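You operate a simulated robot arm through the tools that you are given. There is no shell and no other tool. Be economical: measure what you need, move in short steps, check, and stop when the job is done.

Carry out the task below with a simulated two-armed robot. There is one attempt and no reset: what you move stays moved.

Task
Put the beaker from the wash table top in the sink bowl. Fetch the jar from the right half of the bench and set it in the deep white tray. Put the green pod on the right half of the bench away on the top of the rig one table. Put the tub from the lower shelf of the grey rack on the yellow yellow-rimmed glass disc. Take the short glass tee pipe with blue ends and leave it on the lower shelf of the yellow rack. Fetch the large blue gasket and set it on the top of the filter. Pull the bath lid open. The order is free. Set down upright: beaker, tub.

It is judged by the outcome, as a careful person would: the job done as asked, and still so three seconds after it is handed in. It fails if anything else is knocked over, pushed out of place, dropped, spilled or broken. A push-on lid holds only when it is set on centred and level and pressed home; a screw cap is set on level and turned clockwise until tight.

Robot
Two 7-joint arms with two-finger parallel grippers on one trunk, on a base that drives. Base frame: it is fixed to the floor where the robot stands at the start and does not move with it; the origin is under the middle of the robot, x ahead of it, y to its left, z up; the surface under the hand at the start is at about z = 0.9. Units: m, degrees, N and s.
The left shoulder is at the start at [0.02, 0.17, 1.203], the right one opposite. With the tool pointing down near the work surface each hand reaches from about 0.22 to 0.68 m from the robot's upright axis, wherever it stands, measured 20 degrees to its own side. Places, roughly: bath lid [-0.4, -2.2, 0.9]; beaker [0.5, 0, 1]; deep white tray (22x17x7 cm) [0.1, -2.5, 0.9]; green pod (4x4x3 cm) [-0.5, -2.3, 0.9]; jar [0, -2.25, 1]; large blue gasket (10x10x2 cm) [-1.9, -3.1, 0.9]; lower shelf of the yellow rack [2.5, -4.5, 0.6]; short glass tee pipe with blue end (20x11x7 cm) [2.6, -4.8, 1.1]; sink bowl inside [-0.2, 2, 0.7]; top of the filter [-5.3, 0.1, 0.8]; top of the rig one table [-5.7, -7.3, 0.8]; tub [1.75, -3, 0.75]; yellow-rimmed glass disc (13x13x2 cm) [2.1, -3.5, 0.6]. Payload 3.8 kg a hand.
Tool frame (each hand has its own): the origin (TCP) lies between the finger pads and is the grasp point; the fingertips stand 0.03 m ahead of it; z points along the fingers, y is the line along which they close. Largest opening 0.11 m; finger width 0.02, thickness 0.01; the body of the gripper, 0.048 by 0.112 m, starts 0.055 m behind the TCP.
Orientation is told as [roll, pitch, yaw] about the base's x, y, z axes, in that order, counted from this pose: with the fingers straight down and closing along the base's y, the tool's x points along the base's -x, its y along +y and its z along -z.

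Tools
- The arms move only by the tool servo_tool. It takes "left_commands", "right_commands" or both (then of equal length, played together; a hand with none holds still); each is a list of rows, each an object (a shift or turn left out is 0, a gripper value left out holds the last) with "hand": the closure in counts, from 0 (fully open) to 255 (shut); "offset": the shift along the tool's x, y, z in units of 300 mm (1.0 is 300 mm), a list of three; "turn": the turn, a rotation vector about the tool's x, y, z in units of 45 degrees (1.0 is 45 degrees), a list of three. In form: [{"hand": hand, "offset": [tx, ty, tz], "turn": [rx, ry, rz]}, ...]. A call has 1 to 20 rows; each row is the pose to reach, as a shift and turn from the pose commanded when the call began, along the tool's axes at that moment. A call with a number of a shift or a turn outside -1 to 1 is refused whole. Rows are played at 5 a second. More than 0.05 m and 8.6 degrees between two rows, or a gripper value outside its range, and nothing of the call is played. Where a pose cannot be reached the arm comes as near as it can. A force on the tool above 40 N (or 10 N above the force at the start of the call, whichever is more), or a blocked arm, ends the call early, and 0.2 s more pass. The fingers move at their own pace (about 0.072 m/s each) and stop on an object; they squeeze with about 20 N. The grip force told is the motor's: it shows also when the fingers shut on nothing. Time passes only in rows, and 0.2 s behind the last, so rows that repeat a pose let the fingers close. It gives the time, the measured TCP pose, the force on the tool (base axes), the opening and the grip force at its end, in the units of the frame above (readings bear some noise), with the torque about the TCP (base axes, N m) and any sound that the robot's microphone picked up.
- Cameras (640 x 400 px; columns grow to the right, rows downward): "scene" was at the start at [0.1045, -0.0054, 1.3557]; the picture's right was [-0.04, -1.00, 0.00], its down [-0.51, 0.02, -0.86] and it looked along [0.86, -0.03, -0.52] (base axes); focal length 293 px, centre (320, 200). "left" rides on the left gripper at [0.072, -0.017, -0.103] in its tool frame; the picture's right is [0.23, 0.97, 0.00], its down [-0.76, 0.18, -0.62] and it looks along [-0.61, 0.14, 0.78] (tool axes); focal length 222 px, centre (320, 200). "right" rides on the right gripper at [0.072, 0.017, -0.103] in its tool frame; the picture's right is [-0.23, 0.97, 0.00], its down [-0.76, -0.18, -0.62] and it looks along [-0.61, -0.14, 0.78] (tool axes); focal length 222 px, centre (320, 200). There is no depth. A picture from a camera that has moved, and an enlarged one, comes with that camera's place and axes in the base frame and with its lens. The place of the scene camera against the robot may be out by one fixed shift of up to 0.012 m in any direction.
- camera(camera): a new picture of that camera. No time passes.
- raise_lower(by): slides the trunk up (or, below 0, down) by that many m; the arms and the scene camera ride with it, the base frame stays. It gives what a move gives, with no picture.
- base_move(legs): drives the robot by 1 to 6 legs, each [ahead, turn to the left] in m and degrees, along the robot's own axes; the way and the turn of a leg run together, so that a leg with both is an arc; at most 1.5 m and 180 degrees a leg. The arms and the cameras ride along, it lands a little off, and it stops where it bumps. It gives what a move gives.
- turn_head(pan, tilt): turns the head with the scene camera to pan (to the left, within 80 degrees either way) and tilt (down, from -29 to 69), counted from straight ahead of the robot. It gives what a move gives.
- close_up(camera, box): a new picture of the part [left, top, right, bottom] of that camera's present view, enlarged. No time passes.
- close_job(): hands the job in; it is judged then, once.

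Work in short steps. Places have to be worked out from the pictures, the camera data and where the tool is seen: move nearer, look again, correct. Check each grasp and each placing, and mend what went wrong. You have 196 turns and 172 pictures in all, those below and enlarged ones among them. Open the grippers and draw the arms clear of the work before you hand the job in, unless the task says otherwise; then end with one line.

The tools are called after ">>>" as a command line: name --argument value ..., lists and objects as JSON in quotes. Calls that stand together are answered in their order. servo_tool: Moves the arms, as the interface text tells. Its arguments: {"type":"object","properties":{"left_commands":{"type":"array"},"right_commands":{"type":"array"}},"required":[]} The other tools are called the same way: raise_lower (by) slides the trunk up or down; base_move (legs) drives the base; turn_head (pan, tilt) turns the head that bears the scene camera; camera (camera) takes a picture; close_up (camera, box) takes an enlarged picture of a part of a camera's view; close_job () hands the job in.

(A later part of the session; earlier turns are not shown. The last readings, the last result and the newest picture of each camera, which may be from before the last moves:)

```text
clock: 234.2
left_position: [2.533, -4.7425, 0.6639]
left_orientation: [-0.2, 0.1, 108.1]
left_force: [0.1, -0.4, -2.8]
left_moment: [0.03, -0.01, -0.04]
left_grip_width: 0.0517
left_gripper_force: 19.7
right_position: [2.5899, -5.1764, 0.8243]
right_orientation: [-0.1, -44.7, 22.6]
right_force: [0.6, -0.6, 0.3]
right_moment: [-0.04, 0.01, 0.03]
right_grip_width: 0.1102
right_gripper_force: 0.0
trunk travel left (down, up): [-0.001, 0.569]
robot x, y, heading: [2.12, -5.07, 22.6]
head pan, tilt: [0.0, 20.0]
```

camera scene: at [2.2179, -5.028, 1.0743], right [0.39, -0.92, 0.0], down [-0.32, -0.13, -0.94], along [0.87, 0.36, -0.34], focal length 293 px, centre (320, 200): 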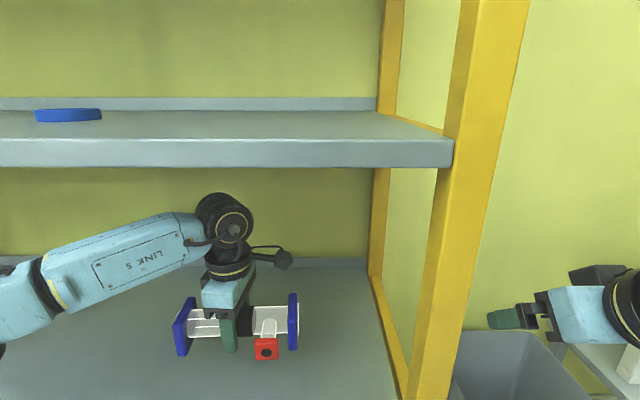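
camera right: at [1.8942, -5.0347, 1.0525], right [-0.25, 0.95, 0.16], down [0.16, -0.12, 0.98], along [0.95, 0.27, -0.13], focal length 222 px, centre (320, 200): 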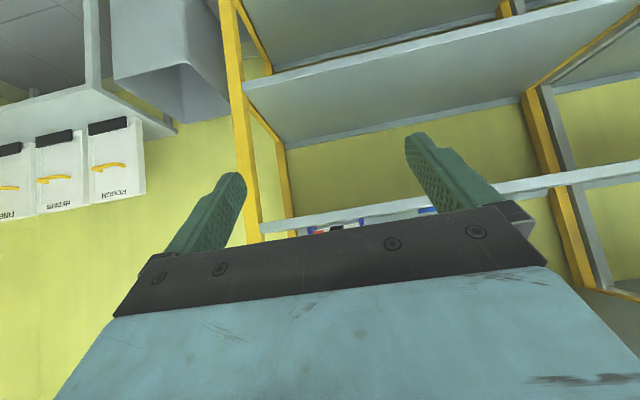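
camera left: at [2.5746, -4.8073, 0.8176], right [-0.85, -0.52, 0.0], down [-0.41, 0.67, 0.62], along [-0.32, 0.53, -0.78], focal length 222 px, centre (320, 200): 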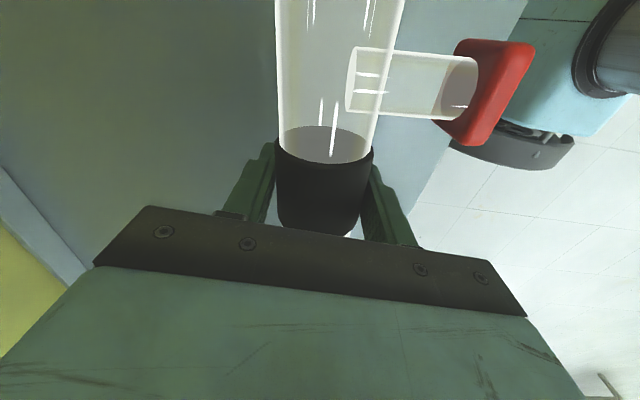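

>>> servo_tool --left_commands '[{"offset": [0, 0, 0.012]}, {"offset": [0, 0, 0.012]}]'

>>> servo_tool --left_commands '[{"offset": [0, 0, 0.01]}, {"offset": [0, 0, 0.01]}]'

>>> close_up --camera "scene" --box '[140, 260, 340, 385]'

```text
clock: 234.8
left_position: [2.5346, -4.7425, 0.66]
left_orientation: [0.0, 0.0, 108.2]
left_force: [0.0, 0.3, -2.8]
left_moment: [0.04, -0.01, -0.01]
left_grip_width: 0.0512
left_gripper_force: 20.3
right_position: [2.5905, -5.1757, 0.8244]
right_orientation: [0.0, -44.7, 22.5]
right_force: [-0.4, -0.7, 0.2]
right_moment: [0.0, -0.02, 0.02]
right_grip_width: 0.1098
right_gripper_force: 0.1
trunk travel left (down, up): [-0.001, 0.569]
robot x, y, heading: [2.1222, -5.0703, 22.4]
head pan, tilt: [0.0, 20.0]
```

```text
clock: 235.4
left_position: [2.5352, -4.7437, 0.6561]
left_orientation: [-0.1, 0.1, 108.2]
left_force: [0.2, 0.8, -2.5]
left_moment: [0.06, -0.01, -0.02]
left_grip_width: 0.051
left_gripper_force: 19.8
right_position: [2.5905, -5.1762, 0.8251]
right_orientation: [-0.1, -44.8, 22.5]
right_force: [0.8, -0.5, -0.1]
right_moment: [-0.01, 0.02, 0.03]
right_grip_width: 0.1101
right_gripper_force: 0.1
trunk travel left (down, up): [-0.001, 0.569]
robot x, y, heading: [2.1177, -5.072, 22.6]
head pan, tilt: [0.0, 20.0]
```

```text
3.20 times, centred on (240, 322) of scene
camera zoom: at [2.2179, -5.028, 1.0743], right [0.39, -0.92, 0.0], down [-0.32, -0.13, -0.94], along [0.87, 0.36, -0.34], focal length 938 px, centre (576, -192)
```

zoom: 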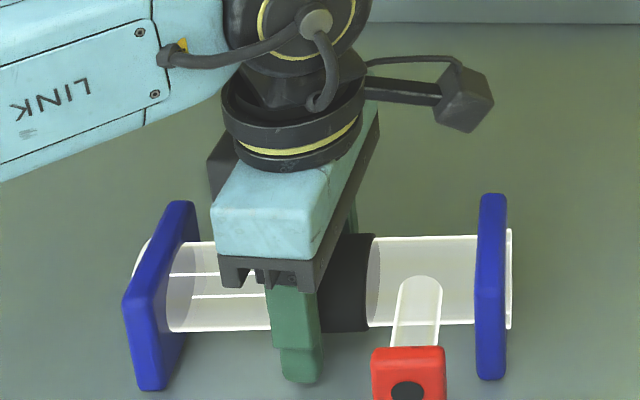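

>>> servo_tool --left_commands '[{"offset": [0, 0, 0.01]}, {"offset": [0, 0, 0.01]}]'

>>> servo_tool --left_commands '[{"offset": [0, 0, 0.01]}, {"offset": [0, 0, 0.01]}]'

```text
clock: 236.0
left_position: [2.5353, -4.743, 0.6551]
left_orientation: [-0.3, 0.1, 108.2]
left_force: [1.3, 1.8, 7.7]
left_moment: [-0.01, 0.38, 0.2]
left_grip_width: 0.0512
left_gripper_force: 20.0
right_position: [2.5899, -5.1779, 0.8261]
right_orientation: [0.0, -44.6, 22.6]
right_force: [0.1, -0.1, 0.5]
right_moment: [-0.01, -0.01, -0.01]
right_grip_width: 0.1103
right_gripper_force: 0.1
trunk travel left (down, up): [-0.001, 0.569]
robot x, y, heading: [2.1215, -5.0712, 23.0]
head pan, tilt: [0.0, 20.0]
```

```text
clock: 236.6
left_position: [2.5352, -4.7426, 0.6546]
left_orientation: [-0.7, 0.2, 108.3]
left_force: [1.7, 4.9, 31.4]
left_moment: [-0.03, -0.04, 0.54]
left_grip_width: 0.0507
left_gripper_force: 20.4
right_position: [2.5886, -5.1781, 0.8262]
right_orientation: [0.0, -44.8, 22.5]
right_force: [0.3, -0.3, -0.9]
right_moment: [0.01, 0.01, 0.01]
right_grip_width: 0.1101
right_gripper_force: 0.1
trunk travel left (down, up): [-0.001, 0.569]
robot x, y, heading: [2.1178, -5.068, 22.7]
head pan, tilt: [0.0, 20.0]
```

Solid contact. Easing up, releasing, lifting 7.5 cm and drawing back.

>>> servo_tool --left_commands '[{"offset": [0, 0, -0.017]}, {"offset": [0, 0, -0.017], "hand": 0}, {"offset": [0, 0, -0.017], "hand": 0}, {"offset": [0, 0, -0.017], "hand": 0}, {"offset": [0, 0, -0.1]}, {"offset": [0, 0, -0.2]}, {"offset": [0, 0, -0.265]}, {"offset": [0.01, 0.12, -0.265]}, {"offset": [0.02, 0.27, -0.265]}, {"offset": [0.035, 0.42, -0.265]}, {"offset": [0.05, 0.57, -0.265]}, {"offset": [0.06, 0.65, -0.265]}, {"offset": [0.06, 0.65, -0.265]}]'

>>> camera --camera "scene"

```text
clock: 239.4
left_position: [2.3538, -4.8208, 0.7301]
left_orientation: [0.0, 0.1, 108.2]
left_force: [0.0, 0.5, -0.2]
left_moment: [0.02, -0.01, -0.02]
left_grip_width: 0.11
left_gripper_force: 0.1
right_position: [2.5893, -5.1769, 0.8243]
right_orientation: [0.0, -44.7, 22.7]
right_force: [-0.4, -0.4, -0.2]
right_moment: [-0.01, -0.01, -0.03]
right_grip_width: 0.1099
right_gripper_force: 0.0
trunk travel left (down, up): [-0.001, 0.569]
robot x, y, heading: [2.1222, -5.0743, 22.6]
head pan, tilt: [0.0, 20.0]
```

```text
93 pictures are left
camera scene: at [2.2177, -5.0281, 1.0743], right [0.39, -0.92, 0.0], down [-0.32, -0.13, -0.94], along [0.87, 0.36, -0.34], focal length 293 px, centre (320, 200)
```

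scene: 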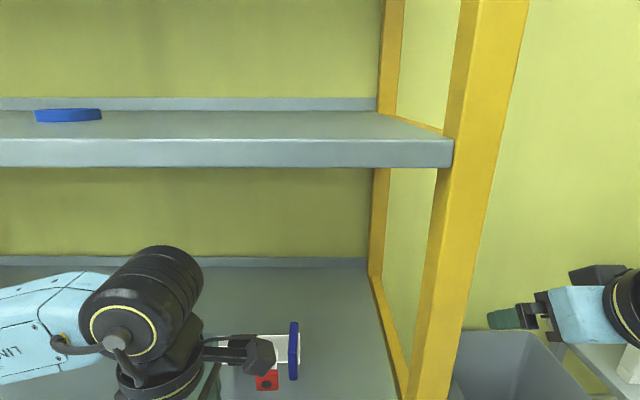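

Tee looks well placed. Backing off, raising the trunk, and checking the shelf.

>>> base_move --legs '[[-0.5, 0]]'

>>> raise_lower --by 0.35

>>> turn_head --pan 5 --tilt 30

>>> camera --camera "scene"

```text
clock: 242.3
left_position: [1.8951, -5.0125, 0.7306]
left_orientation: [-0.2, 0.1, 107.8]
left_force: [0.5, 0.3, -0.2]
left_moment: [0.01, -0.02, 0.0]
left_grip_width: 0.11
left_gripper_force: 0.1
right_position: [2.1287, -5.37, 0.825]
right_orientation: [0.0, -44.8, 22.1]
right_force: [0.4, 0.0, 0.2]
right_moment: [0.0, -0.02, -0.01]
right_grip_width: 0.1099
right_gripper_force: 0.1
trunk travel left (down, up): [-0.001, 0.569]
robot x, y, heading: [1.6575, -5.2601, 22.4]
head pan, tilt: [0.0, 20.0]
```

```text
clock: 245.8
left_position: [1.8956, -5.0115, 1.08]
left_orientation: [-0.1, 0.0, 107.8]
left_force: [-0.8, 0.1, -0.1]
left_moment: [-0.03, -0.03, -0.01]
left_grip_width: 0.11
left_gripper_force: 0.0
right_position: [2.1286, -5.3694, 1.1742]
right_orientation: [0.0, -44.7, 22.2]
right_force: [-0.2, 0.1, -0.9]
right_moment: [-0.03, 0.0, 0.03]
right_grip_width: 0.1099
right_gripper_force: 0.1
trunk travel left (down, up): [-0.351, 0.219]
robot x, y, heading: [1.6601, -5.2631, 22.4]
head pan, tilt: [0.0, 20.0]
```

```text
clock: 246.5
left_position: [1.895, -5.0121, 1.0797]
left_orientation: [-0.1, 0.1, 107.8]
left_force: [-0.7, -0.4, -0.4]
left_moment: [-0.01, 0.0, -0.01]
left_grip_width: 0.11
left_gripper_force: 0.1
right_position: [2.1292, -5.3706, 1.1746]
right_orientation: [0.1, -44.8, 22.2]
right_force: [0.9, 0.7, 0.2]
right_moment: [0.0, 0.04, 0.0]
right_grip_width: 0.11
right_gripper_force: 0.0
trunk travel left (down, up): [-0.351, 0.219]
robot x, y, heading: [1.6561, -5.2608, 22.4]
head pan, tilt: [5.0, 30.0]
```

```text
92 pictures are left
camera scene: at [1.7519, -5.2132, 1.4083], right [0.46, -0.89, 0.0], down [-0.44, -0.23, -0.87], along [0.77, 0.4, -0.5], focal length 293 px, centre (320, 200)
```

scene: 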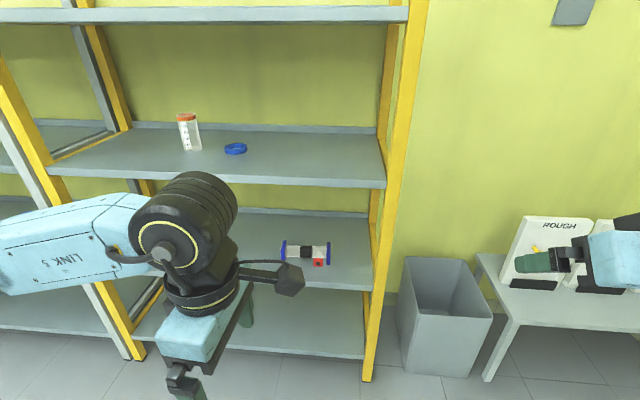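

Tee placing verified. Restoring both hands to upright carrying poses.

>>> servo_tool --right_commands '[{"offset": [0.04, 0.04, -0.04], "turn": [0, 0.143, 0]}, {"offset": [0.08, 0.08, -0.08], "turn": [0, 0.286, 0]}, {"offset": [0.12, 0.12, -0.12], "turn": [0, 0.43, 0]}, {"offset": [0.16, 0.16, -0.16], "turn": [0, 0.572, 0]}, {"offset": [0.2, 0.2, -0.2], "turn": [0, 0.715, 0]}, {"offset": [0.24, 0.22, -0.24], "turn": [0, 0.858, 0]}, {"offset": [0.24, 0.22, -0.24], "turn": [0, 1.0, 0]}, {"offset": [0.24, 0.22, -0.24], "turn": [0, 1.0, 0]}]' --left_commands '[{"offset": [0, 0, -0.07], "turn": [0, 0, 0.143]}, {"offset": [0, 0, -0.14], "turn": [0, 0, 0.286]}, {"offset": [0, 0, -0.21], "turn": [0, 0, 0.43]}, {"offset": [0, 0, -0.28], "turn": [0, 0, 0.572]}, {"offset": [0, 0, -0.35], "turn": [0, 0, 0.715]}, {"offset": [0, 0, -0.42], "turn": [0, 0, 0.858]}, {"offset": [0, 0, -0.5], "turn": [0, 0, 1.0]}, {"offset": [0, 0, -0.5], "turn": [0, 0, 1.0]}]'

>>> base_move --legs '[[0, 150]]'

>>> turn_head --pan 0 --tilt 15

>>> camera --camera "scene"

```text
clock: 248.3
left_position: [1.8954, -5.0118, 1.2306]
left_orientation: [-0.1, 0.0, 62.6]
left_force: [0.0, -0.1, 0.6]
left_moment: [0.02, 0.0, 0.01]
left_grip_width: 0.11
left_gripper_force: 0.1
right_position: [2.0089, -5.3481, 1.1761]
right_orientation: [-0.1, 0.4, 22.1]
right_force: [0.5, 0.6, 0.2]
right_moment: [0.04, 0.0, 0.0]
right_grip_width: 0.1099
right_gripper_force: 0.1
trunk travel left (down, up): [-0.351, 0.219]
robot x, y, heading: [1.6564, -5.2603, 22.5]
head pan, tilt: [5.0, 30.0]
```

```text
clock: 254.8
left_position: [1.3264, -5.3482, 1.2301]
left_orientation: [-0.1, -0.1, -148.7]
left_force: [0.2, 0.1, -0.1]
left_moment: [0.04, -0.02, 0.01]
left_grip_width: 0.1099
left_gripper_force: 0.1
right_position: [1.4046, -5.0016, 1.1757]
right_orientation: [0.0, 0.3, 170.5]
right_force: [-0.1, 0.8, 0.0]
right_moment: [0.01, 0.01, 0.0]
right_grip_width: 0.1099
right_gripper_force: 0.0
trunk travel left (down, up): [-0.351, 0.219]
robot x, y, heading: [1.6584, -5.2595, 170.7]
head pan, tilt: [5.0, 30.0]
```

```text
clock: 255.6
left_position: [1.3269, -5.3468, 1.2297]
left_orientation: [-0.1, 0.0, -148.8]
left_force: [-1.0, -0.1, 0.8]
left_moment: [0.01, 0.03, -0.03]
left_grip_width: 0.1104
left_gripper_force: 0.0
right_position: [1.4066, -5.001, 1.1759]
right_orientation: [0.1, 0.4, 170.5]
right_force: [-1.0, 0.6, 0.1]
right_moment: [0.0, -0.02, 0.0]
right_grip_width: 0.11
right_gripper_force: 0.1
trunk travel left (down, up): [-0.351, 0.219]
robot x, y, heading: [1.6593, -5.2604, 170.9]
head pan, tilt: [0.0, 15.0]
```

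```text
91 pictures are left
camera scene: at [1.5391, -5.244, 1.4324], right [0.16, 0.99, 0.0], down [0.26, -0.04, -0.97], along [-0.95, 0.16, -0.26], focal length 293 px, centre (320, 200)
```

scene: 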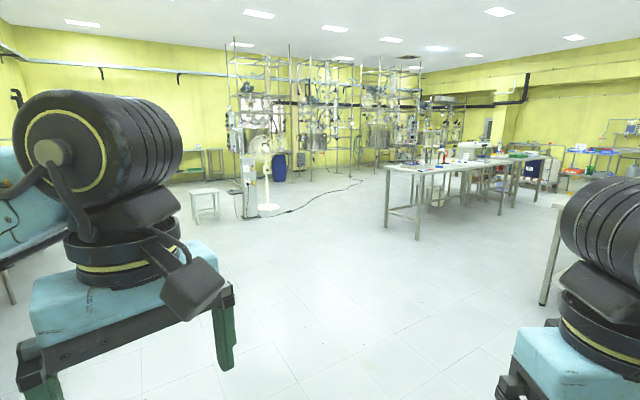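

The way is open. Driving around the bench end into the aisle on its other side.

>>> base_move --legs '[[0, -24.5], [1.5, 0], [1.21, 0], [0, -42], [1.3, 0], [0, -80]]'

>>> turn_head --pan 0 --tilt 35

>>> camera --camera "scene"

```text
clock: 278.2
left_position: [-1.0143, -2.1585, 1.2298]
left_orientation: [-0.2, -0.1, 141.4]
left_force: [0.1, -0.6, 0.0]
left_moment: [-0.01, 0.02, -0.02]
left_grip_width: 0.11
left_gripper_force: 0.1
right_position: [-0.6632, -2.1141, 1.1763]
right_orientation: [0.1, 0.3, 101.0]
right_force: [-0.5, -0.4, -0.2]
right_moment: [0.03, 0.01, -0.04]
right_grip_width: 0.11
right_gripper_force: 0.0
trunk travel left (down, up): [-0.351, 0.219]
robot x, y, heading: [-0.8223, -2.44, 100.7]
head pan, tilt: [0.0, 15.0]
stopped in leg 6: the robot was blocked; the commanded pose is now the measured one
```

```text
clock: 279.1
left_position: [-1.0143, -2.1591, 1.2313]
left_orientation: [-0.1, 0.0, 141.5]
left_force: [0.1, -0.3, -0.4]
left_moment: [0.03, 0.01, -0.04]
left_grip_width: 0.11
left_gripper_force: 0.1
right_position: [-0.6639, -2.1136, 1.1757]
right_orientation: [0.0, 0.3, 100.8]
right_force: [-0.4, 0.1, -0.7]
right_moment: [-0.01, -0.03, 0.02]
right_grip_width: 0.11
right_gripper_force: 0.0
trunk travel left (down, up): [-0.351, 0.219]
robot x, y, heading: [-0.8236, -2.4404, 100.7]
head pan, tilt: [0.0, 35.0]
```

```text
90 pictures are left
camera scene: at [-0.8494, -2.3366, 1.4006], right [0.98, 0.19, 0.0], down [0.11, -0.56, -0.82], along [-0.15, 0.81, -0.57], focal length 293 px, centre (320, 200)
```

scene: 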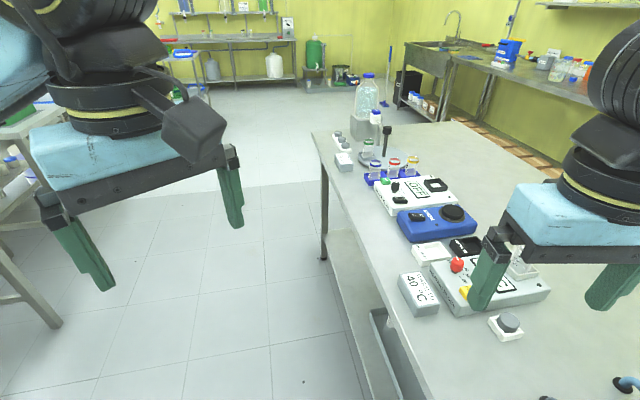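

Blocked near the bench again while turning; stepping out 13 cm and turning to face it.

>>> base_move --legs '[[0, 70], [0.14, 0], [0, -149]]'

>>> camera --camera "scene"

```text
clock: 289.5
left_position: [-0.7358, -2.1645, 1.2298]
left_orientation: [-0.1, 0.1, 65.6]
left_force: [0.1, -0.3, -0.2]
left_moment: [-0.03, -0.03, 0.05]
left_grip_width: 0.1098
left_gripper_force: 0.1
right_position: [-0.6051, -2.4928, 1.1764]
right_orientation: [0.0, 0.2, 25.0]
right_force: [0.0, -0.5, 0.8]
right_moment: [0.0, -0.03, -0.01]
right_grip_width: 0.1099
right_gripper_force: 0.0
trunk travel left (down, up): [-0.351, 0.219]
robot x, y, heading: [-0.9609, -2.4206, 25.0]
head pan, tilt: [0.0, 35.0]
```

```text
89 pictures are left
camera scene: at [-0.8691, -2.3759, 1.4005], right [0.42, -0.91, 0.0], down [-0.52, -0.24, -0.82], along [0.74, 0.35, -0.57], focal length 293 px, centre (320, 200)
```

scene: 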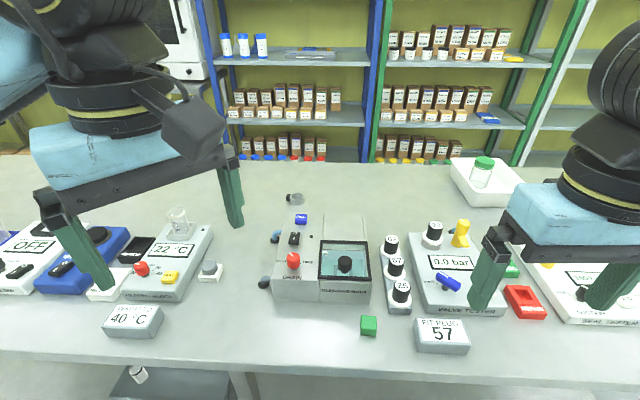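

The green pod is at (369, 326) in the view, and the bath with a glassy lid and black knob is just behind it. Zooming in.

>>> close_up --camera "scene" --box '[240, 200, 420, 345]'

```text
2.76 times, centred on (330, 272) of scene
camera zoom: at [-0.8691, -2.3759, 1.4005], right [0.42, -0.91, 0.0], down [-0.52, -0.24, -0.82], along [0.74, 0.35, -0.57], focal length 808 px, centre (292, 0)
```

zoom: 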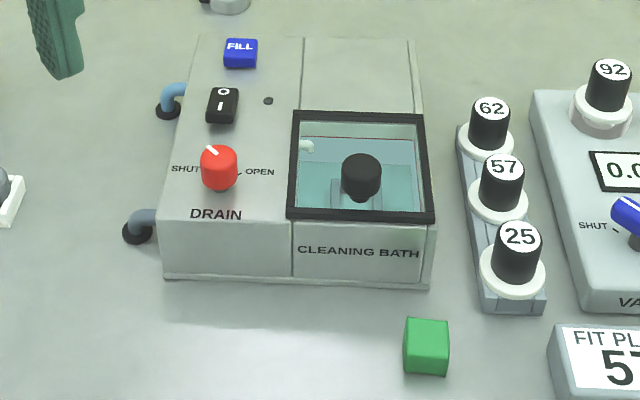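

I need a better look at the lid. Moving the left hand aside and the right hand in front of the bath to view it with the hand camera.

>>> servo_tool --left_commands '[{"offset": [-0.09, 0.1, 0]}, {"offset": [-0.18, 0.2, 0]}, {"offset": [-0.26, 0.3, 0]}, {"offset": [-0.26, 0.3, 0]}, {"offset": [-0.26, 0.3, 0]}, {"offset": [-0.26, 0.3, 0]}]' --right_commands '[{"offset": [0, 0, 0]}, {"offset": [-0.07, 0.14, 0]}, {"offset": [-0.14, 0.28, 0]}, {"offset": [-0.21, 0.42, 0]}, {"offset": [-0.25, 0.56, 0]}, {"offset": [-0.25, 0.573, 0]}]'

>>> camera --camera "right"

>>> camera --camera "left"

```text
clock: 290.9
left_position: [-0.7833, -2.0559, 1.2311]
left_orientation: [-0.1, 0.0, 65.5]
left_force: [-0.2, -0.2, -0.5]
left_moment: [0.0, 0.03, -0.02]
left_grip_width: 0.1099
left_gripper_force: 0.0
right_position: [-0.6088, -2.3057, 1.1744]
right_orientation: [0.1, 0.3, 25.1]
right_force: [-0.4, 0.1, -0.3]
right_moment: [0.04, 0.02, -0.02]
right_grip_width: 0.1103
right_gripper_force: 0.1
trunk travel left (down, up): [-0.351, 0.219]
robot x, y, heading: [-0.9647, -2.42, 25.1]
head pan, tilt: [0.0, 35.0]
```

```text
87 pictures are left
camera right: at [-0.6807, -2.3221, 1.2792], right [-0.21, 0.98, 0.0], down [0.77, 0.16, 0.62], along [0.61, 0.13, -0.79], focal length 222 px, centre (320, 200)
```

right: 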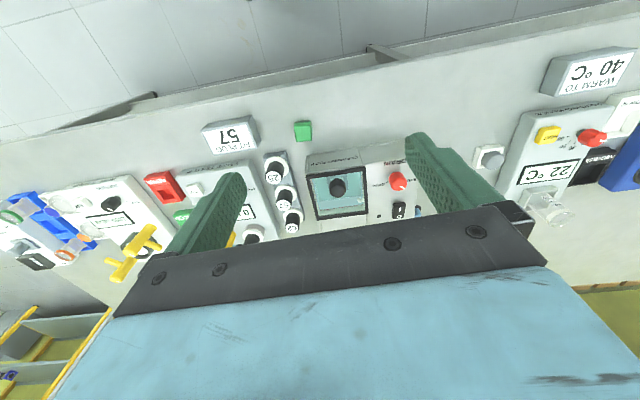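

```text
86 pictures are left
camera left: at [-0.7977, -2.1294, 1.334], right [-0.98, 0.2, 0.0], down [0.15, 0.77, 0.62], along [0.12, 0.61, -0.78], focal length 222 px, centre (320, 200)
```

left: 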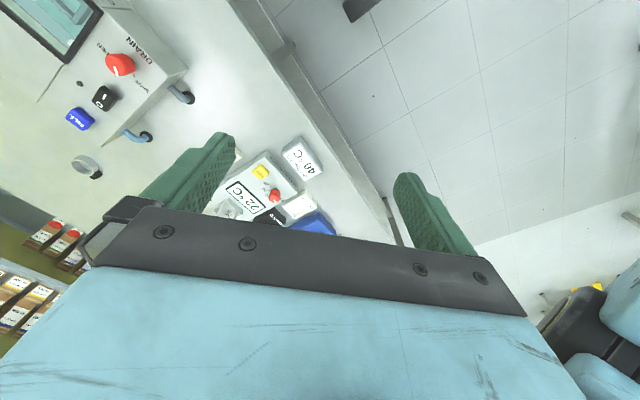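

Zooming the hand view on the lid to understand how it opens.

>>> close_up --camera "right" --box '[270, 110, 430, 240]'

>>> close_up --camera "scene" --box '[280, 210, 390, 300]'

```text
3.08 times, centred on (350, 175) of right
camera zoom: at [-0.6807, -2.3221, 1.2792], right [-0.21, 0.98, 0.0], down [0.77, 0.16, 0.62], along [0.61, 0.13, -0.79], focal length 684 px, centre (228, 277)
```

zoom: 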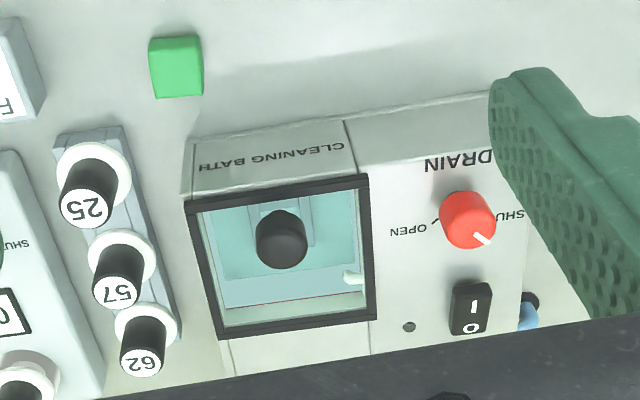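

```text
4.44 times, centred on (335, 255) of scene
camera zoom: at [-0.8687, -2.3767, 1.4005], right [0.42, -0.91, 0.0], down [-0.52, -0.24, -0.82], along [0.74, 0.35, -0.57], focal length 1303 px, centre (253, -44)
```

zoom: 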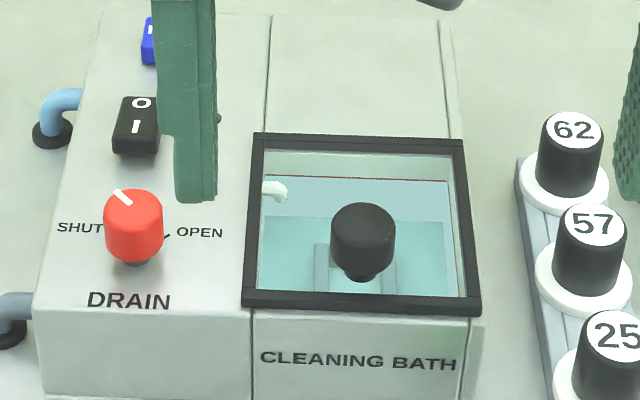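

The lid is a framed glass plate with a mushroom knob. I'll bring the right hand above the knob with the fingers partly closed and look again before grasping.

>>> servo_tool --right_commands '[{"offset": [-0.14, 0, 0], "hand": 110}, {"offset": [-0.28, 0, 0]}, {"offset": [-0.416, 0, 0.05]}, {"offset": [-0.416, 0, 0.15]}, {"offset": [-0.416, 0, 0.26]}, {"offset": [-0.416, 0, 0.26]}]'

>>> camera --camera "right"

>>> close_up --camera "scene" --box '[240, 180, 420, 310]'

```text
clock: 292.3
left_position: [-0.7851, -2.0546, 1.2309]
left_orientation: [-0.1, 0.1, 65.6]
left_force: [-0.4, -0.6, 0.1]
left_moment: [-0.01, 0.0, -0.03]
left_grip_width: 0.1103
left_gripper_force: 0.1
right_position: [-0.4953, -2.2533, 1.0977]
right_orientation: [-0.1, 0.3, 25.0]
right_force: [0.2, 0.1, 1.6]
right_moment: [0.0, -0.02, -0.02]
right_grip_width: 0.0628
right_gripper_force: 0.0
trunk travel left (down, up): [-0.351, 0.219]
robot x, y, heading: [-0.9626, -2.4181, 25.0]
head pan, tilt: [0.0, 35.0]
```

```text
83 pictures are left
camera right: at [-0.5672, -2.2703, 1.2015], right [-0.21, 0.98, 0.0], down [0.77, 0.16, 0.62], along [0.61, 0.13, -0.78], focal length 222 px, centre (320, 200)
```

right: 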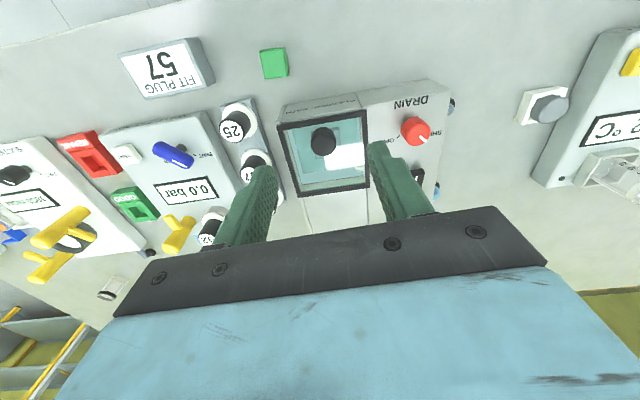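

```text
3.08 times, centred on (330, 245) of scene
camera zoom: at [-0.8694, -2.3761, 1.4005], right [0.42, -0.91, 0.0], down [-0.52, -0.24, -0.82], along [0.74, 0.35, -0.57], focal length 902 px, centre (289, 62)
```

zoom: 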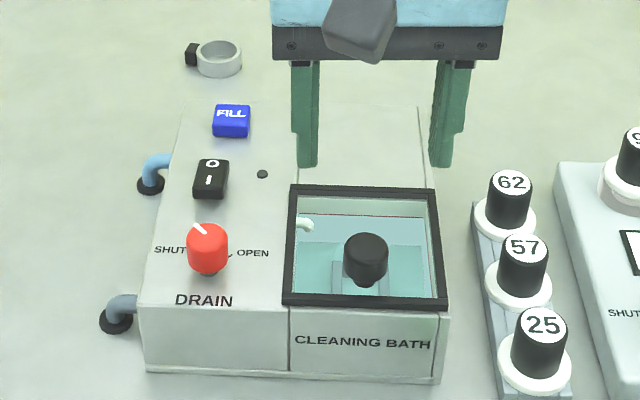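

Triangulation puts the knob at (-0.46, -2.244), top z≈0.95 (the bench is lower than I assumed). Shifting above it and lowering to z 1.0.

>>> servo_tool --right_commands '[{"offset": [-0.12, -0.019, 0.1]}, {"offset": [-0.12, -0.019, 0.22]}, {"offset": [-0.12, -0.019, 0.325]}, {"offset": [-0.12, -0.019, 0.325]}]'

>>> camera --camera "right"

>>> close_up --camera "scene" --box '[240, 180, 420, 310]'

```text
clock: 293.3
left_position: [-0.7853, -2.0556, 1.2316]
left_orientation: [-0.2, 0.1, 65.6]
left_force: [0.0, 0.2, 0.8]
left_moment: [0.03, -0.02, -0.02]
left_grip_width: 0.1099
left_gripper_force: 0.0
right_position: [-0.4613, -2.2424, 0.9992]
right_orientation: [0.0, 0.2, 25.0]
right_force: [-0.4, -0.4, 0.4]
right_moment: [0.01, 0.03, 0.03]
right_grip_width: 0.0628
right_gripper_force: 0.0
trunk travel left (down, up): [-0.351, 0.219]
robot x, y, heading: [-0.9637, -2.4178, 25.0]
head pan, tilt: [0.0, 35.0]
```

```text
81 pictures are left
camera right: at [-0.5334, -2.2586, 1.1023], right [-0.21, 0.98, 0.0], down [0.77, 0.16, 0.62], along [0.61, 0.13, -0.78], focal length 222 px, centre (320, 200)
```

right: 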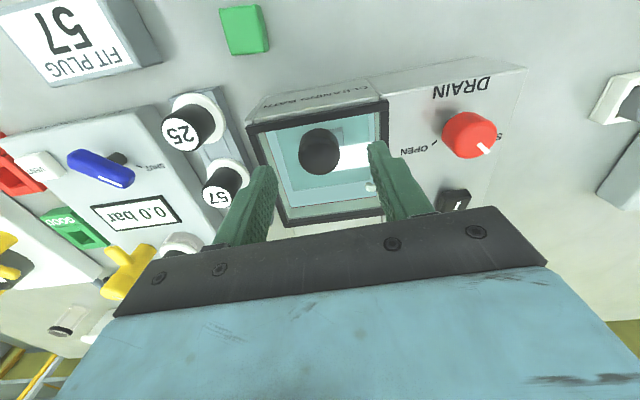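

```text
3.08 times, centred on (330, 245) of scene
camera zoom: at [-0.8694, -2.3761, 1.4005], right [0.42, -0.91, 0.0], down [-0.52, -0.24, -0.82], along [0.74, 0.35, -0.57], focal length 902 px, centre (289, 62)
```

zoom: 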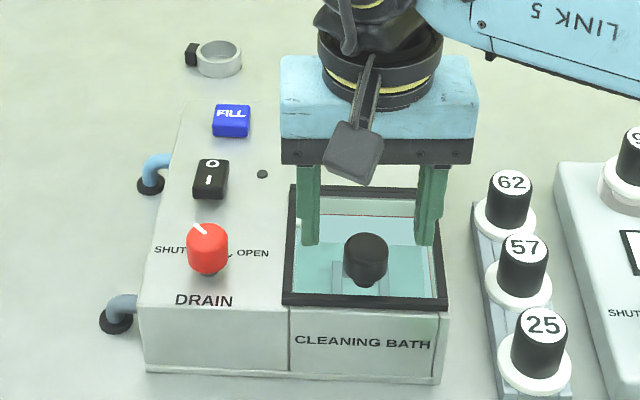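

Knob is centred between the fingers. Lowering 2 cm and closing on it.

>>> servo_tool --right_commands '[{"offset": [0, 0, 0.04]}, {"offset": [0, 0, 0.08]}, {"offset": [0, 0, 0.08], "hand": 255}, {"offset": [0, 0, 0.08], "hand": 255}, {"offset": [0, 0, 0.08], "hand": 255}, {"offset": [0, 0, 0.08], "hand": 255}]'

>>> close_up --camera "scene" --box '[240, 180, 420, 310]'

```text
clock: 294.7
left_position: [-0.7842, -2.0565, 1.2314]
left_orientation: [-0.1, 0.1, 65.5]
left_force: [0.2, 0.4, 0.1]
left_moment: [0.0, 0.0, -0.02]
left_grip_width: 0.11
left_gripper_force: 0.0
right_position: [-0.4598, -2.2431, 0.9736]
right_orientation: [0.0, 0.3, 25.0]
right_force: [1.3, -3.2, -1.6]
right_moment: [-0.11, -0.1, 0.06]
right_grip_width: 0.0289
right_gripper_force: 45.3
trunk travel left (down, up): [-0.351, 0.219]
robot x, y, heading: [-0.9629, -2.4218, 24.9]
head pan, tilt: [0.0, 35.0]
```

```text
3.08 times, centred on (330, 245) of scene
camera zoom: at [-0.8688, -2.3763, 1.4005], right [0.42, -0.91, 0.0], down [-0.52, -0.24, -0.82], along [0.74, 0.35, -0.57], focal length 902 px, centre (289, 62)
```

zoom: 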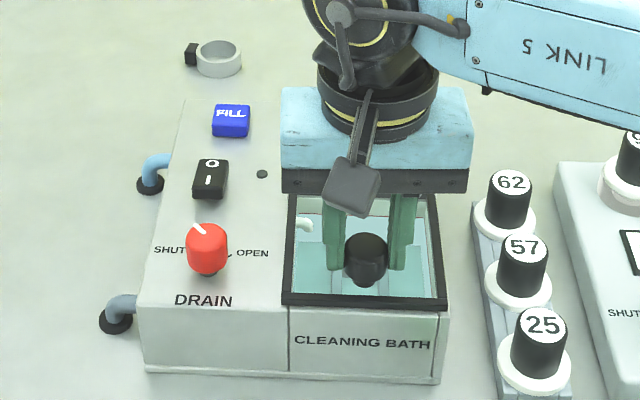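

Gripped, but on the rear part of the knob. I'll re-grip 8 mm nearer and slightly lower.

>>> servo_tool --right_commands '[{"offset": [0, 0, 0], "hand": 130}, {"offset": [0, 0, 0], "hand": 130}, {"offset": [0.03, 0, 0], "hand": 130}, {"offset": [0.03, 0, 0.025], "hand": 130}, {"offset": [0.03, 0, 0.025], "hand": 255}, {"offset": [0.03, 0, 0.025], "hand": 255}, {"offset": [0.03, 0, 0.025], "hand": 255}]'

>>> servo_tool --right_commands '[{"offset": [-0.03, 0, 0]}, {"offset": [-0.06, 0, 0]}, {"offset": [-0.06, 0, 0]}]'

>>> close_up --camera "scene" --box '[240, 180, 420, 310]'

```text
clock: 296.3
left_position: [-0.7832, -2.0561, 1.2314]
left_orientation: [-0.1, 0.0, 65.5]
left_force: [-0.4, 0.4, 0.0]
left_moment: [-0.01, 0.03, -0.01]
left_grip_width: 0.11
left_gripper_force: 0.0
right_position: [-0.4692, -2.2477, 0.9679]
right_orientation: [-0.1, 0.3, 24.9]
right_force: [3.1, -6.9, 0.2]
right_moment: [-0.21, -0.14, -0.03]
right_grip_width: 0.0291
right_gripper_force: 45.0
trunk travel left (down, up): [-0.351, 0.219]
robot x, y, heading: [-0.9589, -2.4236, 25.0]
head pan, tilt: [0.0, 35.0]
```

```text
clock: 297.1
left_position: [-0.7835, -2.0564, 1.2309]
left_orientation: [-0.1, -0.1, 65.5]
left_force: [-0.2, 0.1, 0.6]
left_moment: [-0.02, 0.02, -0.02]
left_grip_width: 0.11
left_gripper_force: 0.0
right_position: [-0.452, -2.2399, 0.9669]
right_orientation: [0.0, 0.2, 24.9]
right_force: [4.7, -11.8, 4.2]
right_moment: [-0.5, 0.27, -0.07]
right_grip_width: 0.0289
right_gripper_force: 44.7
trunk travel left (down, up): [-0.351, 0.219]
robot x, y, heading: [-0.9653, -2.4204, 24.9]
head pan, tilt: [0.0, 35.0]
```

```text
3.08 times, centred on (330, 245) of scene
camera zoom: at [-0.8688, -2.3776, 1.4006], right [0.42, -0.91, 0.0], down [-0.52, -0.24, -0.82], along [0.74, 0.35, -0.57], focal length 902 px, centre (289, 62)
```

zoom: 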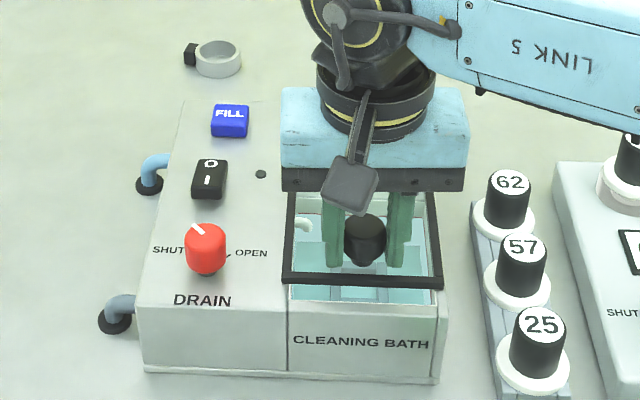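

The lid slides backward on its rails. There is some side load, so I'll ease right and follow the device axis, in steps.

>>> servo_tool --right_commands '[{"offset": [0, -0.01, 0]}, {"offset": [-0.04, -0.013, 0]}, {"offset": [-0.08, -0.016, 0]}, {"offset": [-0.12, -0.019, 0]}, {"offset": [-0.12, -0.019, 0]}]'

>>> servo_tool --right_commands '[{"offset": [-0.04, -0.003, 0]}, {"offset": [-0.08, -0.006, 0]}, {"offset": [-0.12, -0.009, 0]}, {"offset": [-0.12, -0.009, 0]}]'

>>> close_up --camera "scene" --box '[240, 180, 420, 310]'

```text
clock: 298.3
left_position: [-0.7847, -2.0533, 1.2309]
left_orientation: [-0.2, 0.1, 65.6]
left_force: [0.2, 0.1, -1.0]
left_moment: [0.03, 0.04, 0.01]
left_grip_width: 0.11
left_gripper_force: 0.0
right_position: [-0.4201, -2.2271, 0.9681]
right_orientation: [0.0, 0.3, 25.2]
right_force: [-2.6, 8.0, -3.0]
right_moment: [0.42, 0.13, 0.2]
right_grip_width: 0.0289
right_gripper_force: 44.6
trunk travel left (down, up): [-0.351, 0.219]
robot x, y, heading: [-0.9642, -2.42, 25.3]
head pan, tilt: [0.0, 35.0]
```

```text
clock: 299.3
left_position: [-0.7854, -2.0533, 1.2302]
left_orientation: [-0.2, 0.1, 65.5]
left_force: [-0.5, -0.6, -0.3]
left_moment: [-0.03, 0.0, 0.02]
left_grip_width: 0.1103
left_gripper_force: 0.0
right_position: [-0.3882, -2.2149, 0.967]
right_orientation: [0.1, 0.3, 25.3]
right_force: [-6.1, 10.9, -1.1]
right_moment: [0.09, 0.47, 0.25]
right_grip_width: 0.0291
right_gripper_force: 45.2
trunk travel left (down, up): [-0.351, 0.219]
robot x, y, heading: [-0.9605, -2.418, 25.1]
head pan, tilt: [0.0, 35.0]
```

```text
3.08 times, centred on (330, 245) of scene
camera zoom: at [-0.8696, -2.3743, 1.4005], right [0.42, -0.91, 0.0], down [-0.52, -0.24, -0.82], along [0.74, 0.35, -0.57], focal length 902 px, centre (289, 62)
```

zoom: 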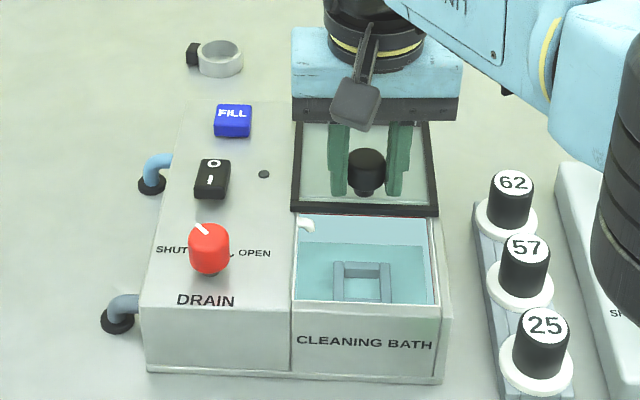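

Mostly open now. Continuing to the stop, with a slight lateral easing.

>>> servo_tool --right_commands '[{"offset": [0, 0.01, 0]}, {"offset": [-0.03, 0.01, 0]}, {"offset": [-0.06, 0.009, 0]}, {"offset": [-0.09, 0.008, 0]}, {"offset": [-0.12, 0.007, 0]}, {"offset": [-0.15, 0.005, 0]}, {"offset": [-0.15, 0.005, 0]}]'

>>> close_up --camera "scene" --box '[240, 160, 420, 310]'

```text
clock: 300.9
left_position: [-0.7854, -2.0511, 1.2297]
left_orientation: [-0.3, 0.3, 65.7]
left_force: [-0.3, 0.1, 0.3]
left_moment: [0.02, -0.01, 0.01]
left_grip_width: 0.1101
left_gripper_force: 0.0
right_position: [-0.3856, -2.2143, 0.9677]
right_orientation: [0.4, 0.4, 25.8]
right_force: [-13.9, 35.7, 2.2]
right_moment: [0.68, -0.06, 0.23]
right_grip_width: 0.0288
right_gripper_force: 44.9
right hand out of reach, approached as far as the arm can: row 2, 3, 4, 5, 6, 7
trunk travel left (down, up): [-0.351, 0.219]
robot x, y, heading: [-0.9629, -2.4205, 25.2]
head pan, tilt: [0.0, 35.0]
```

```text
2.67 times, centred on (330, 235) of scene
camera zoom: at [-0.8711, -2.3716, 1.4005], right [0.42, -0.91, 0.0], down [-0.52, -0.25, -0.82], along [0.74, 0.34, -0.57], focal length 782 px, centre (293, 107)
```

zoom: 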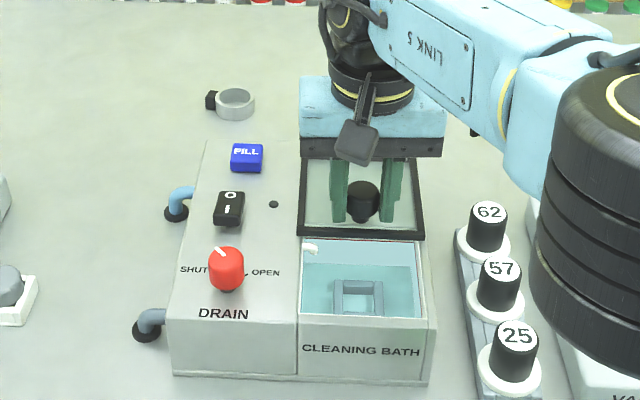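

The arm is at its reach limit and side load is building, so I release the knob, lift, and step the base 6 cm closer.

>>> servo_tool --right_commands '[{"offset": [0.02, 0, 0], "hand": 100}, {"offset": [0.02, 0, 0], "hand": 100}, {"offset": [0.02, 0, 0], "hand": 100}, {"offset": [0.02, 0, -0.15]}, {"offset": [0.1, 0, -0.25]}, {"offset": [0.2, 0, -0.25]}, {"offset": [0.2, 0, -0.25]}]'

>>> base_move --legs '[[0.06, 0]]'

>>> camera --camera "scene"

>>> camera --camera "right"

```text
clock: 302.5
left_position: [-0.7846, -2.0565, 1.2301]
left_orientation: [-0.1, 0.1, 65.6]
left_force: [-0.1, -0.6, 0.2]
left_moment: [0.02, -0.01, 0.01]
left_grip_width: 0.1101
left_gripper_force: 0.1
right_position: [-0.3816, -2.2145, 1.0277]
right_orientation: [-0.1, 0.4, 25.0]
right_force: [0.0, 0.1, 0.4]
right_moment: [-0.01, -0.01, -0.01]
right_grip_width: 0.0669
right_gripper_force: 0.0
right hand out of reach, approached as far as the arm can: row 4, 5, 6, 7
trunk travel left (down, up): [-0.351, 0.219]
robot x, y, heading: [-0.9601, -2.4193, 24.8]
head pan, tilt: [0.0, 35.0]
```

```text
clock: 303.4
left_position: [-0.7294, -2.0303, 1.2306]
left_orientation: [-0.1, 0.0, 65.6]
left_force: [-0.1, 0.1, -0.2]
left_moment: [0.04, 0.04, 0.01]
left_grip_width: 0.1101
left_gripper_force: 0.0
right_position: [-0.327, -2.1894, 1.0261]
right_orientation: [0.0, 0.5, 25.0]
right_force: [0.4, 0.3, -0.6]
right_moment: [-0.02, 0.03, 0.0]
right_grip_width: 0.0668
right_gripper_force: 0.1
trunk travel left (down, up): [-0.351, 0.219]
robot x, y, heading: [-0.9113, -2.3954, 24.9]
head pan, tilt: [0.0, 35.0]
```

```text
75 pictures are left
camera scene: at [-0.8137, -2.35, 1.4003], right [0.42, -0.91, 0.0], down [-0.52, -0.24, -0.82], along [0.74, 0.35, -0.57], focal length 293 px, centre (320, 200)
```

scene: 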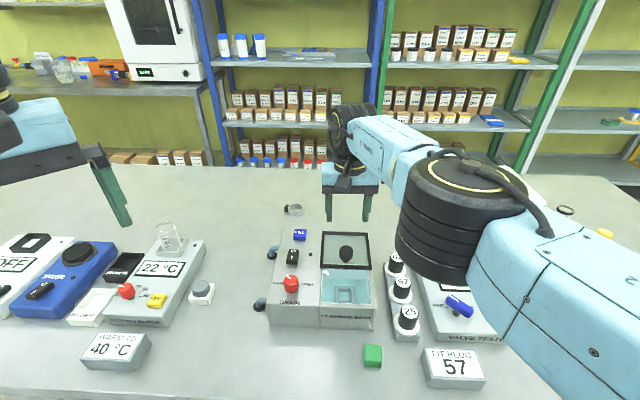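

```text
74 pictures are left
camera right: at [-0.3988, -2.2048, 1.1313], right [-0.21, 0.98, 0.0], down [0.77, 0.16, 0.62], along [0.6, 0.12, -0.79], focal length 222 px, centre (320, 200)
```

right: 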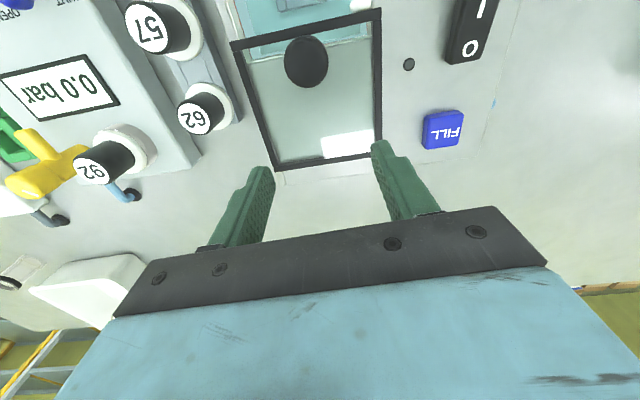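

The lid is nearly at the rear end. I'll re-grip the knob from the new position and push it the last bit to its stop.

>>> servo_tool --right_commands '[{"offset": [0.1, 0.005, 0]}, {"offset": [0.193, 0.005, 0]}, {"offset": [0.193, 0.005, 0.1]}, {"offset": [0.193, 0.005, 0.195]}, {"offset": [0.193, 0.005, 0.195], "hand": 255}, {"offset": [0.193, 0.005, 0.195], "hand": 255}, {"offset": [0.193, 0.005, 0.195], "hand": 255}]'

>>> servo_tool --right_commands '[{"offset": [-0.02, -0.001, 0]}, {"offset": [-0.04, -0.003, 0]}, {"offset": [-0.06, -0.004, 0]}, {"offset": [-0.08, -0.006, 0]}, {"offset": [-0.08, -0.006, 0]}]'

>>> camera --camera "scene"

```text
clock: 305.0
left_position: [-0.7288, -2.0291, 1.231]
left_orientation: [-0.1, 0.1, 65.7]
left_force: [0.7, 0.0, -1.0]
left_moment: [0.04, 0.03, -0.01]
left_grip_width: 0.1101
left_gripper_force: 0.0
right_position: [-0.3817, -2.2119, 0.9689]
right_orientation: [0.0, 0.6, 25.0]
right_force: [-0.2, 0.1, 0.0]
right_moment: [-0.01, 0.02, 0.05]
right_grip_width: 0.0
right_gripper_force: 19.9
right hand out of reach, approached as far as the arm can: row 1, 2, 3, 4
trunk travel left (down, up): [-0.351, 0.219]
robot x, y, heading: [-0.9075, -2.3943, 25.0]
head pan, tilt: [0.0, 35.0]
```

```text
clock: 306.2
left_position: [-0.7318, -2.0302, 1.2309]
left_orientation: [-0.1, 0.1, 65.7]
left_force: [0.2, -0.4, -1.1]
left_moment: [0.01, 0.0, 0.01]
left_grip_width: 0.11
left_gripper_force: 0.1
right_position: [-0.3586, -2.2051, 0.9692]
right_orientation: [0.0, 0.4, 25.0]
right_force: [-0.7, 0.2, -0.3]
right_moment: [0.01, 0.01, 0.03]
right_grip_width: 0.0
right_gripper_force: 19.8
trunk travel left (down, up): [-0.351, 0.219]
robot x, y, heading: [-0.9057, -2.3945, 24.9]
head pan, tilt: [0.0, 35.0]
```

```text
73 pictures are left
camera scene: at [-0.8152, -2.3507, 1.4005], right [0.42, -0.91, 0.0], down [-0.52, -0.24, -0.82], along [0.74, 0.35, -0.57], focal length 293 px, centre (320, 200)
```

scene: 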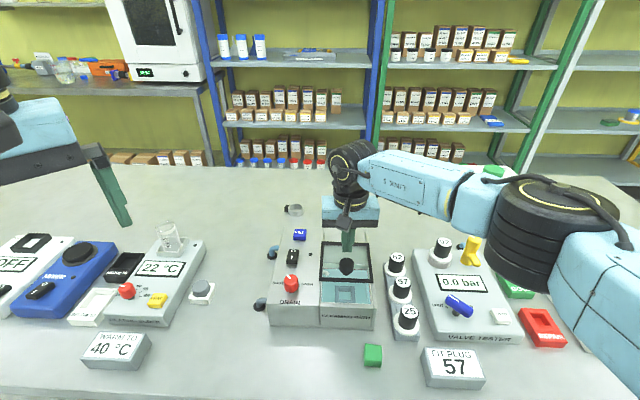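

Fingers closed on nothing — they are behind the knob, and the lid seems to have moved a bit. Zooming.

>>> close_up --camera "scene" --box '[260, 200, 420, 340]'

>>> camera --camera "right"

```text
2.86 times, centred on (340, 270) of scene
camera zoom: at [-0.8152, -2.3507, 1.4005], right [0.42, -0.91, 0.0], down [-0.52, -0.24, -0.82], along [0.74, 0.35, -0.57], focal length 837 px, centre (263, 0)
```

zoom: 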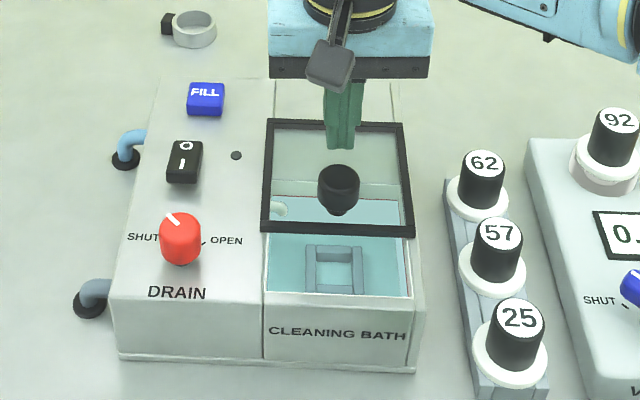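

```text
71 pictures are left
camera right: at [-0.4301, -2.22, 1.0737], right [-0.21, 0.98, 0.0], down [0.77, 0.16, 0.62], along [0.61, 0.13, -0.79], focal length 222 px, centre (320, 200)
```

right: 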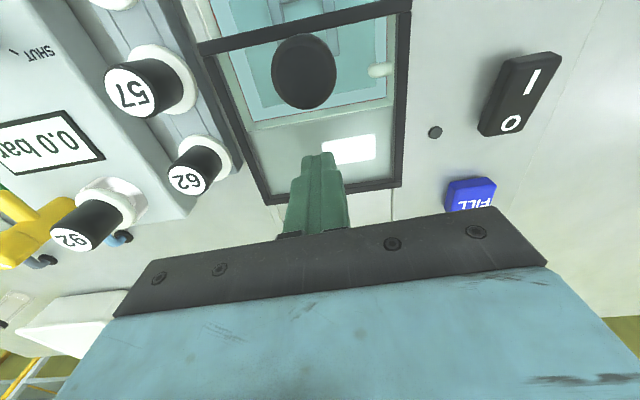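

The lid is half-open with the knob at (-0.411, -2.224). Lifting clear, moving over the knob, gripping it and pushing back properly.

>>> servo_tool --right_commands '[{"offset": [0, 0, -0.12], "hand": 110}, {"offset": [0, 0, -0.24], "hand": 110}, {"offset": [0.09, 0.01, -0.24]}, {"offset": [0.183, 0.017, -0.24]}, {"offset": [0.183, 0.017, -0.24]}]'

>>> camera --camera "right"

```text
clock: 307.4
left_position: [-0.7302, -2.0296, 1.23]
left_orientation: [-0.1, 0.0, 65.6]
left_force: [-0.5, -0.5, -0.2]
left_moment: [-0.01, 0.04, -0.02]
left_grip_width: 0.1102
left_gripper_force: 0.0
right_position: [-0.4093, -2.222, 1.0413]
right_orientation: [-0.2, 0.4, 25.0]
right_force: [0.5, -0.5, -0.5]
right_moment: [-0.01, 0.01, -0.02]
right_grip_width: 0.0624
right_gripper_force: 0.0
trunk travel left (down, up): [-0.351, 0.219]
robot x, y, heading: [-0.9057, -2.3941, 25.2]
head pan, tilt: [0.0, 35.0]
```

```text
70 pictures are left
camera right: at [-0.4808, -2.2384, 1.1466], right [-0.21, 0.98, 0.0], down [0.77, 0.16, 0.62], along [0.6, 0.12, -0.79], focal length 222 px, centre (320, 200)
```

right: 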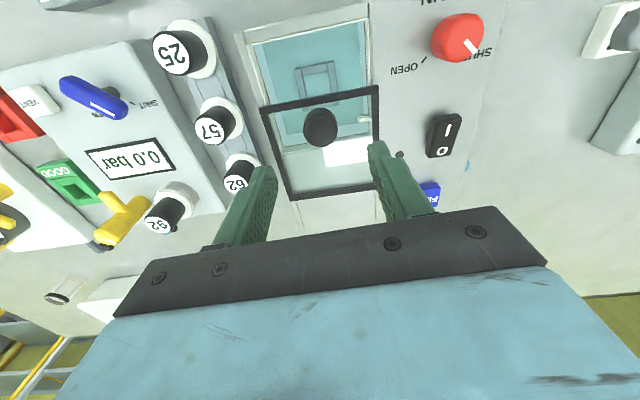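

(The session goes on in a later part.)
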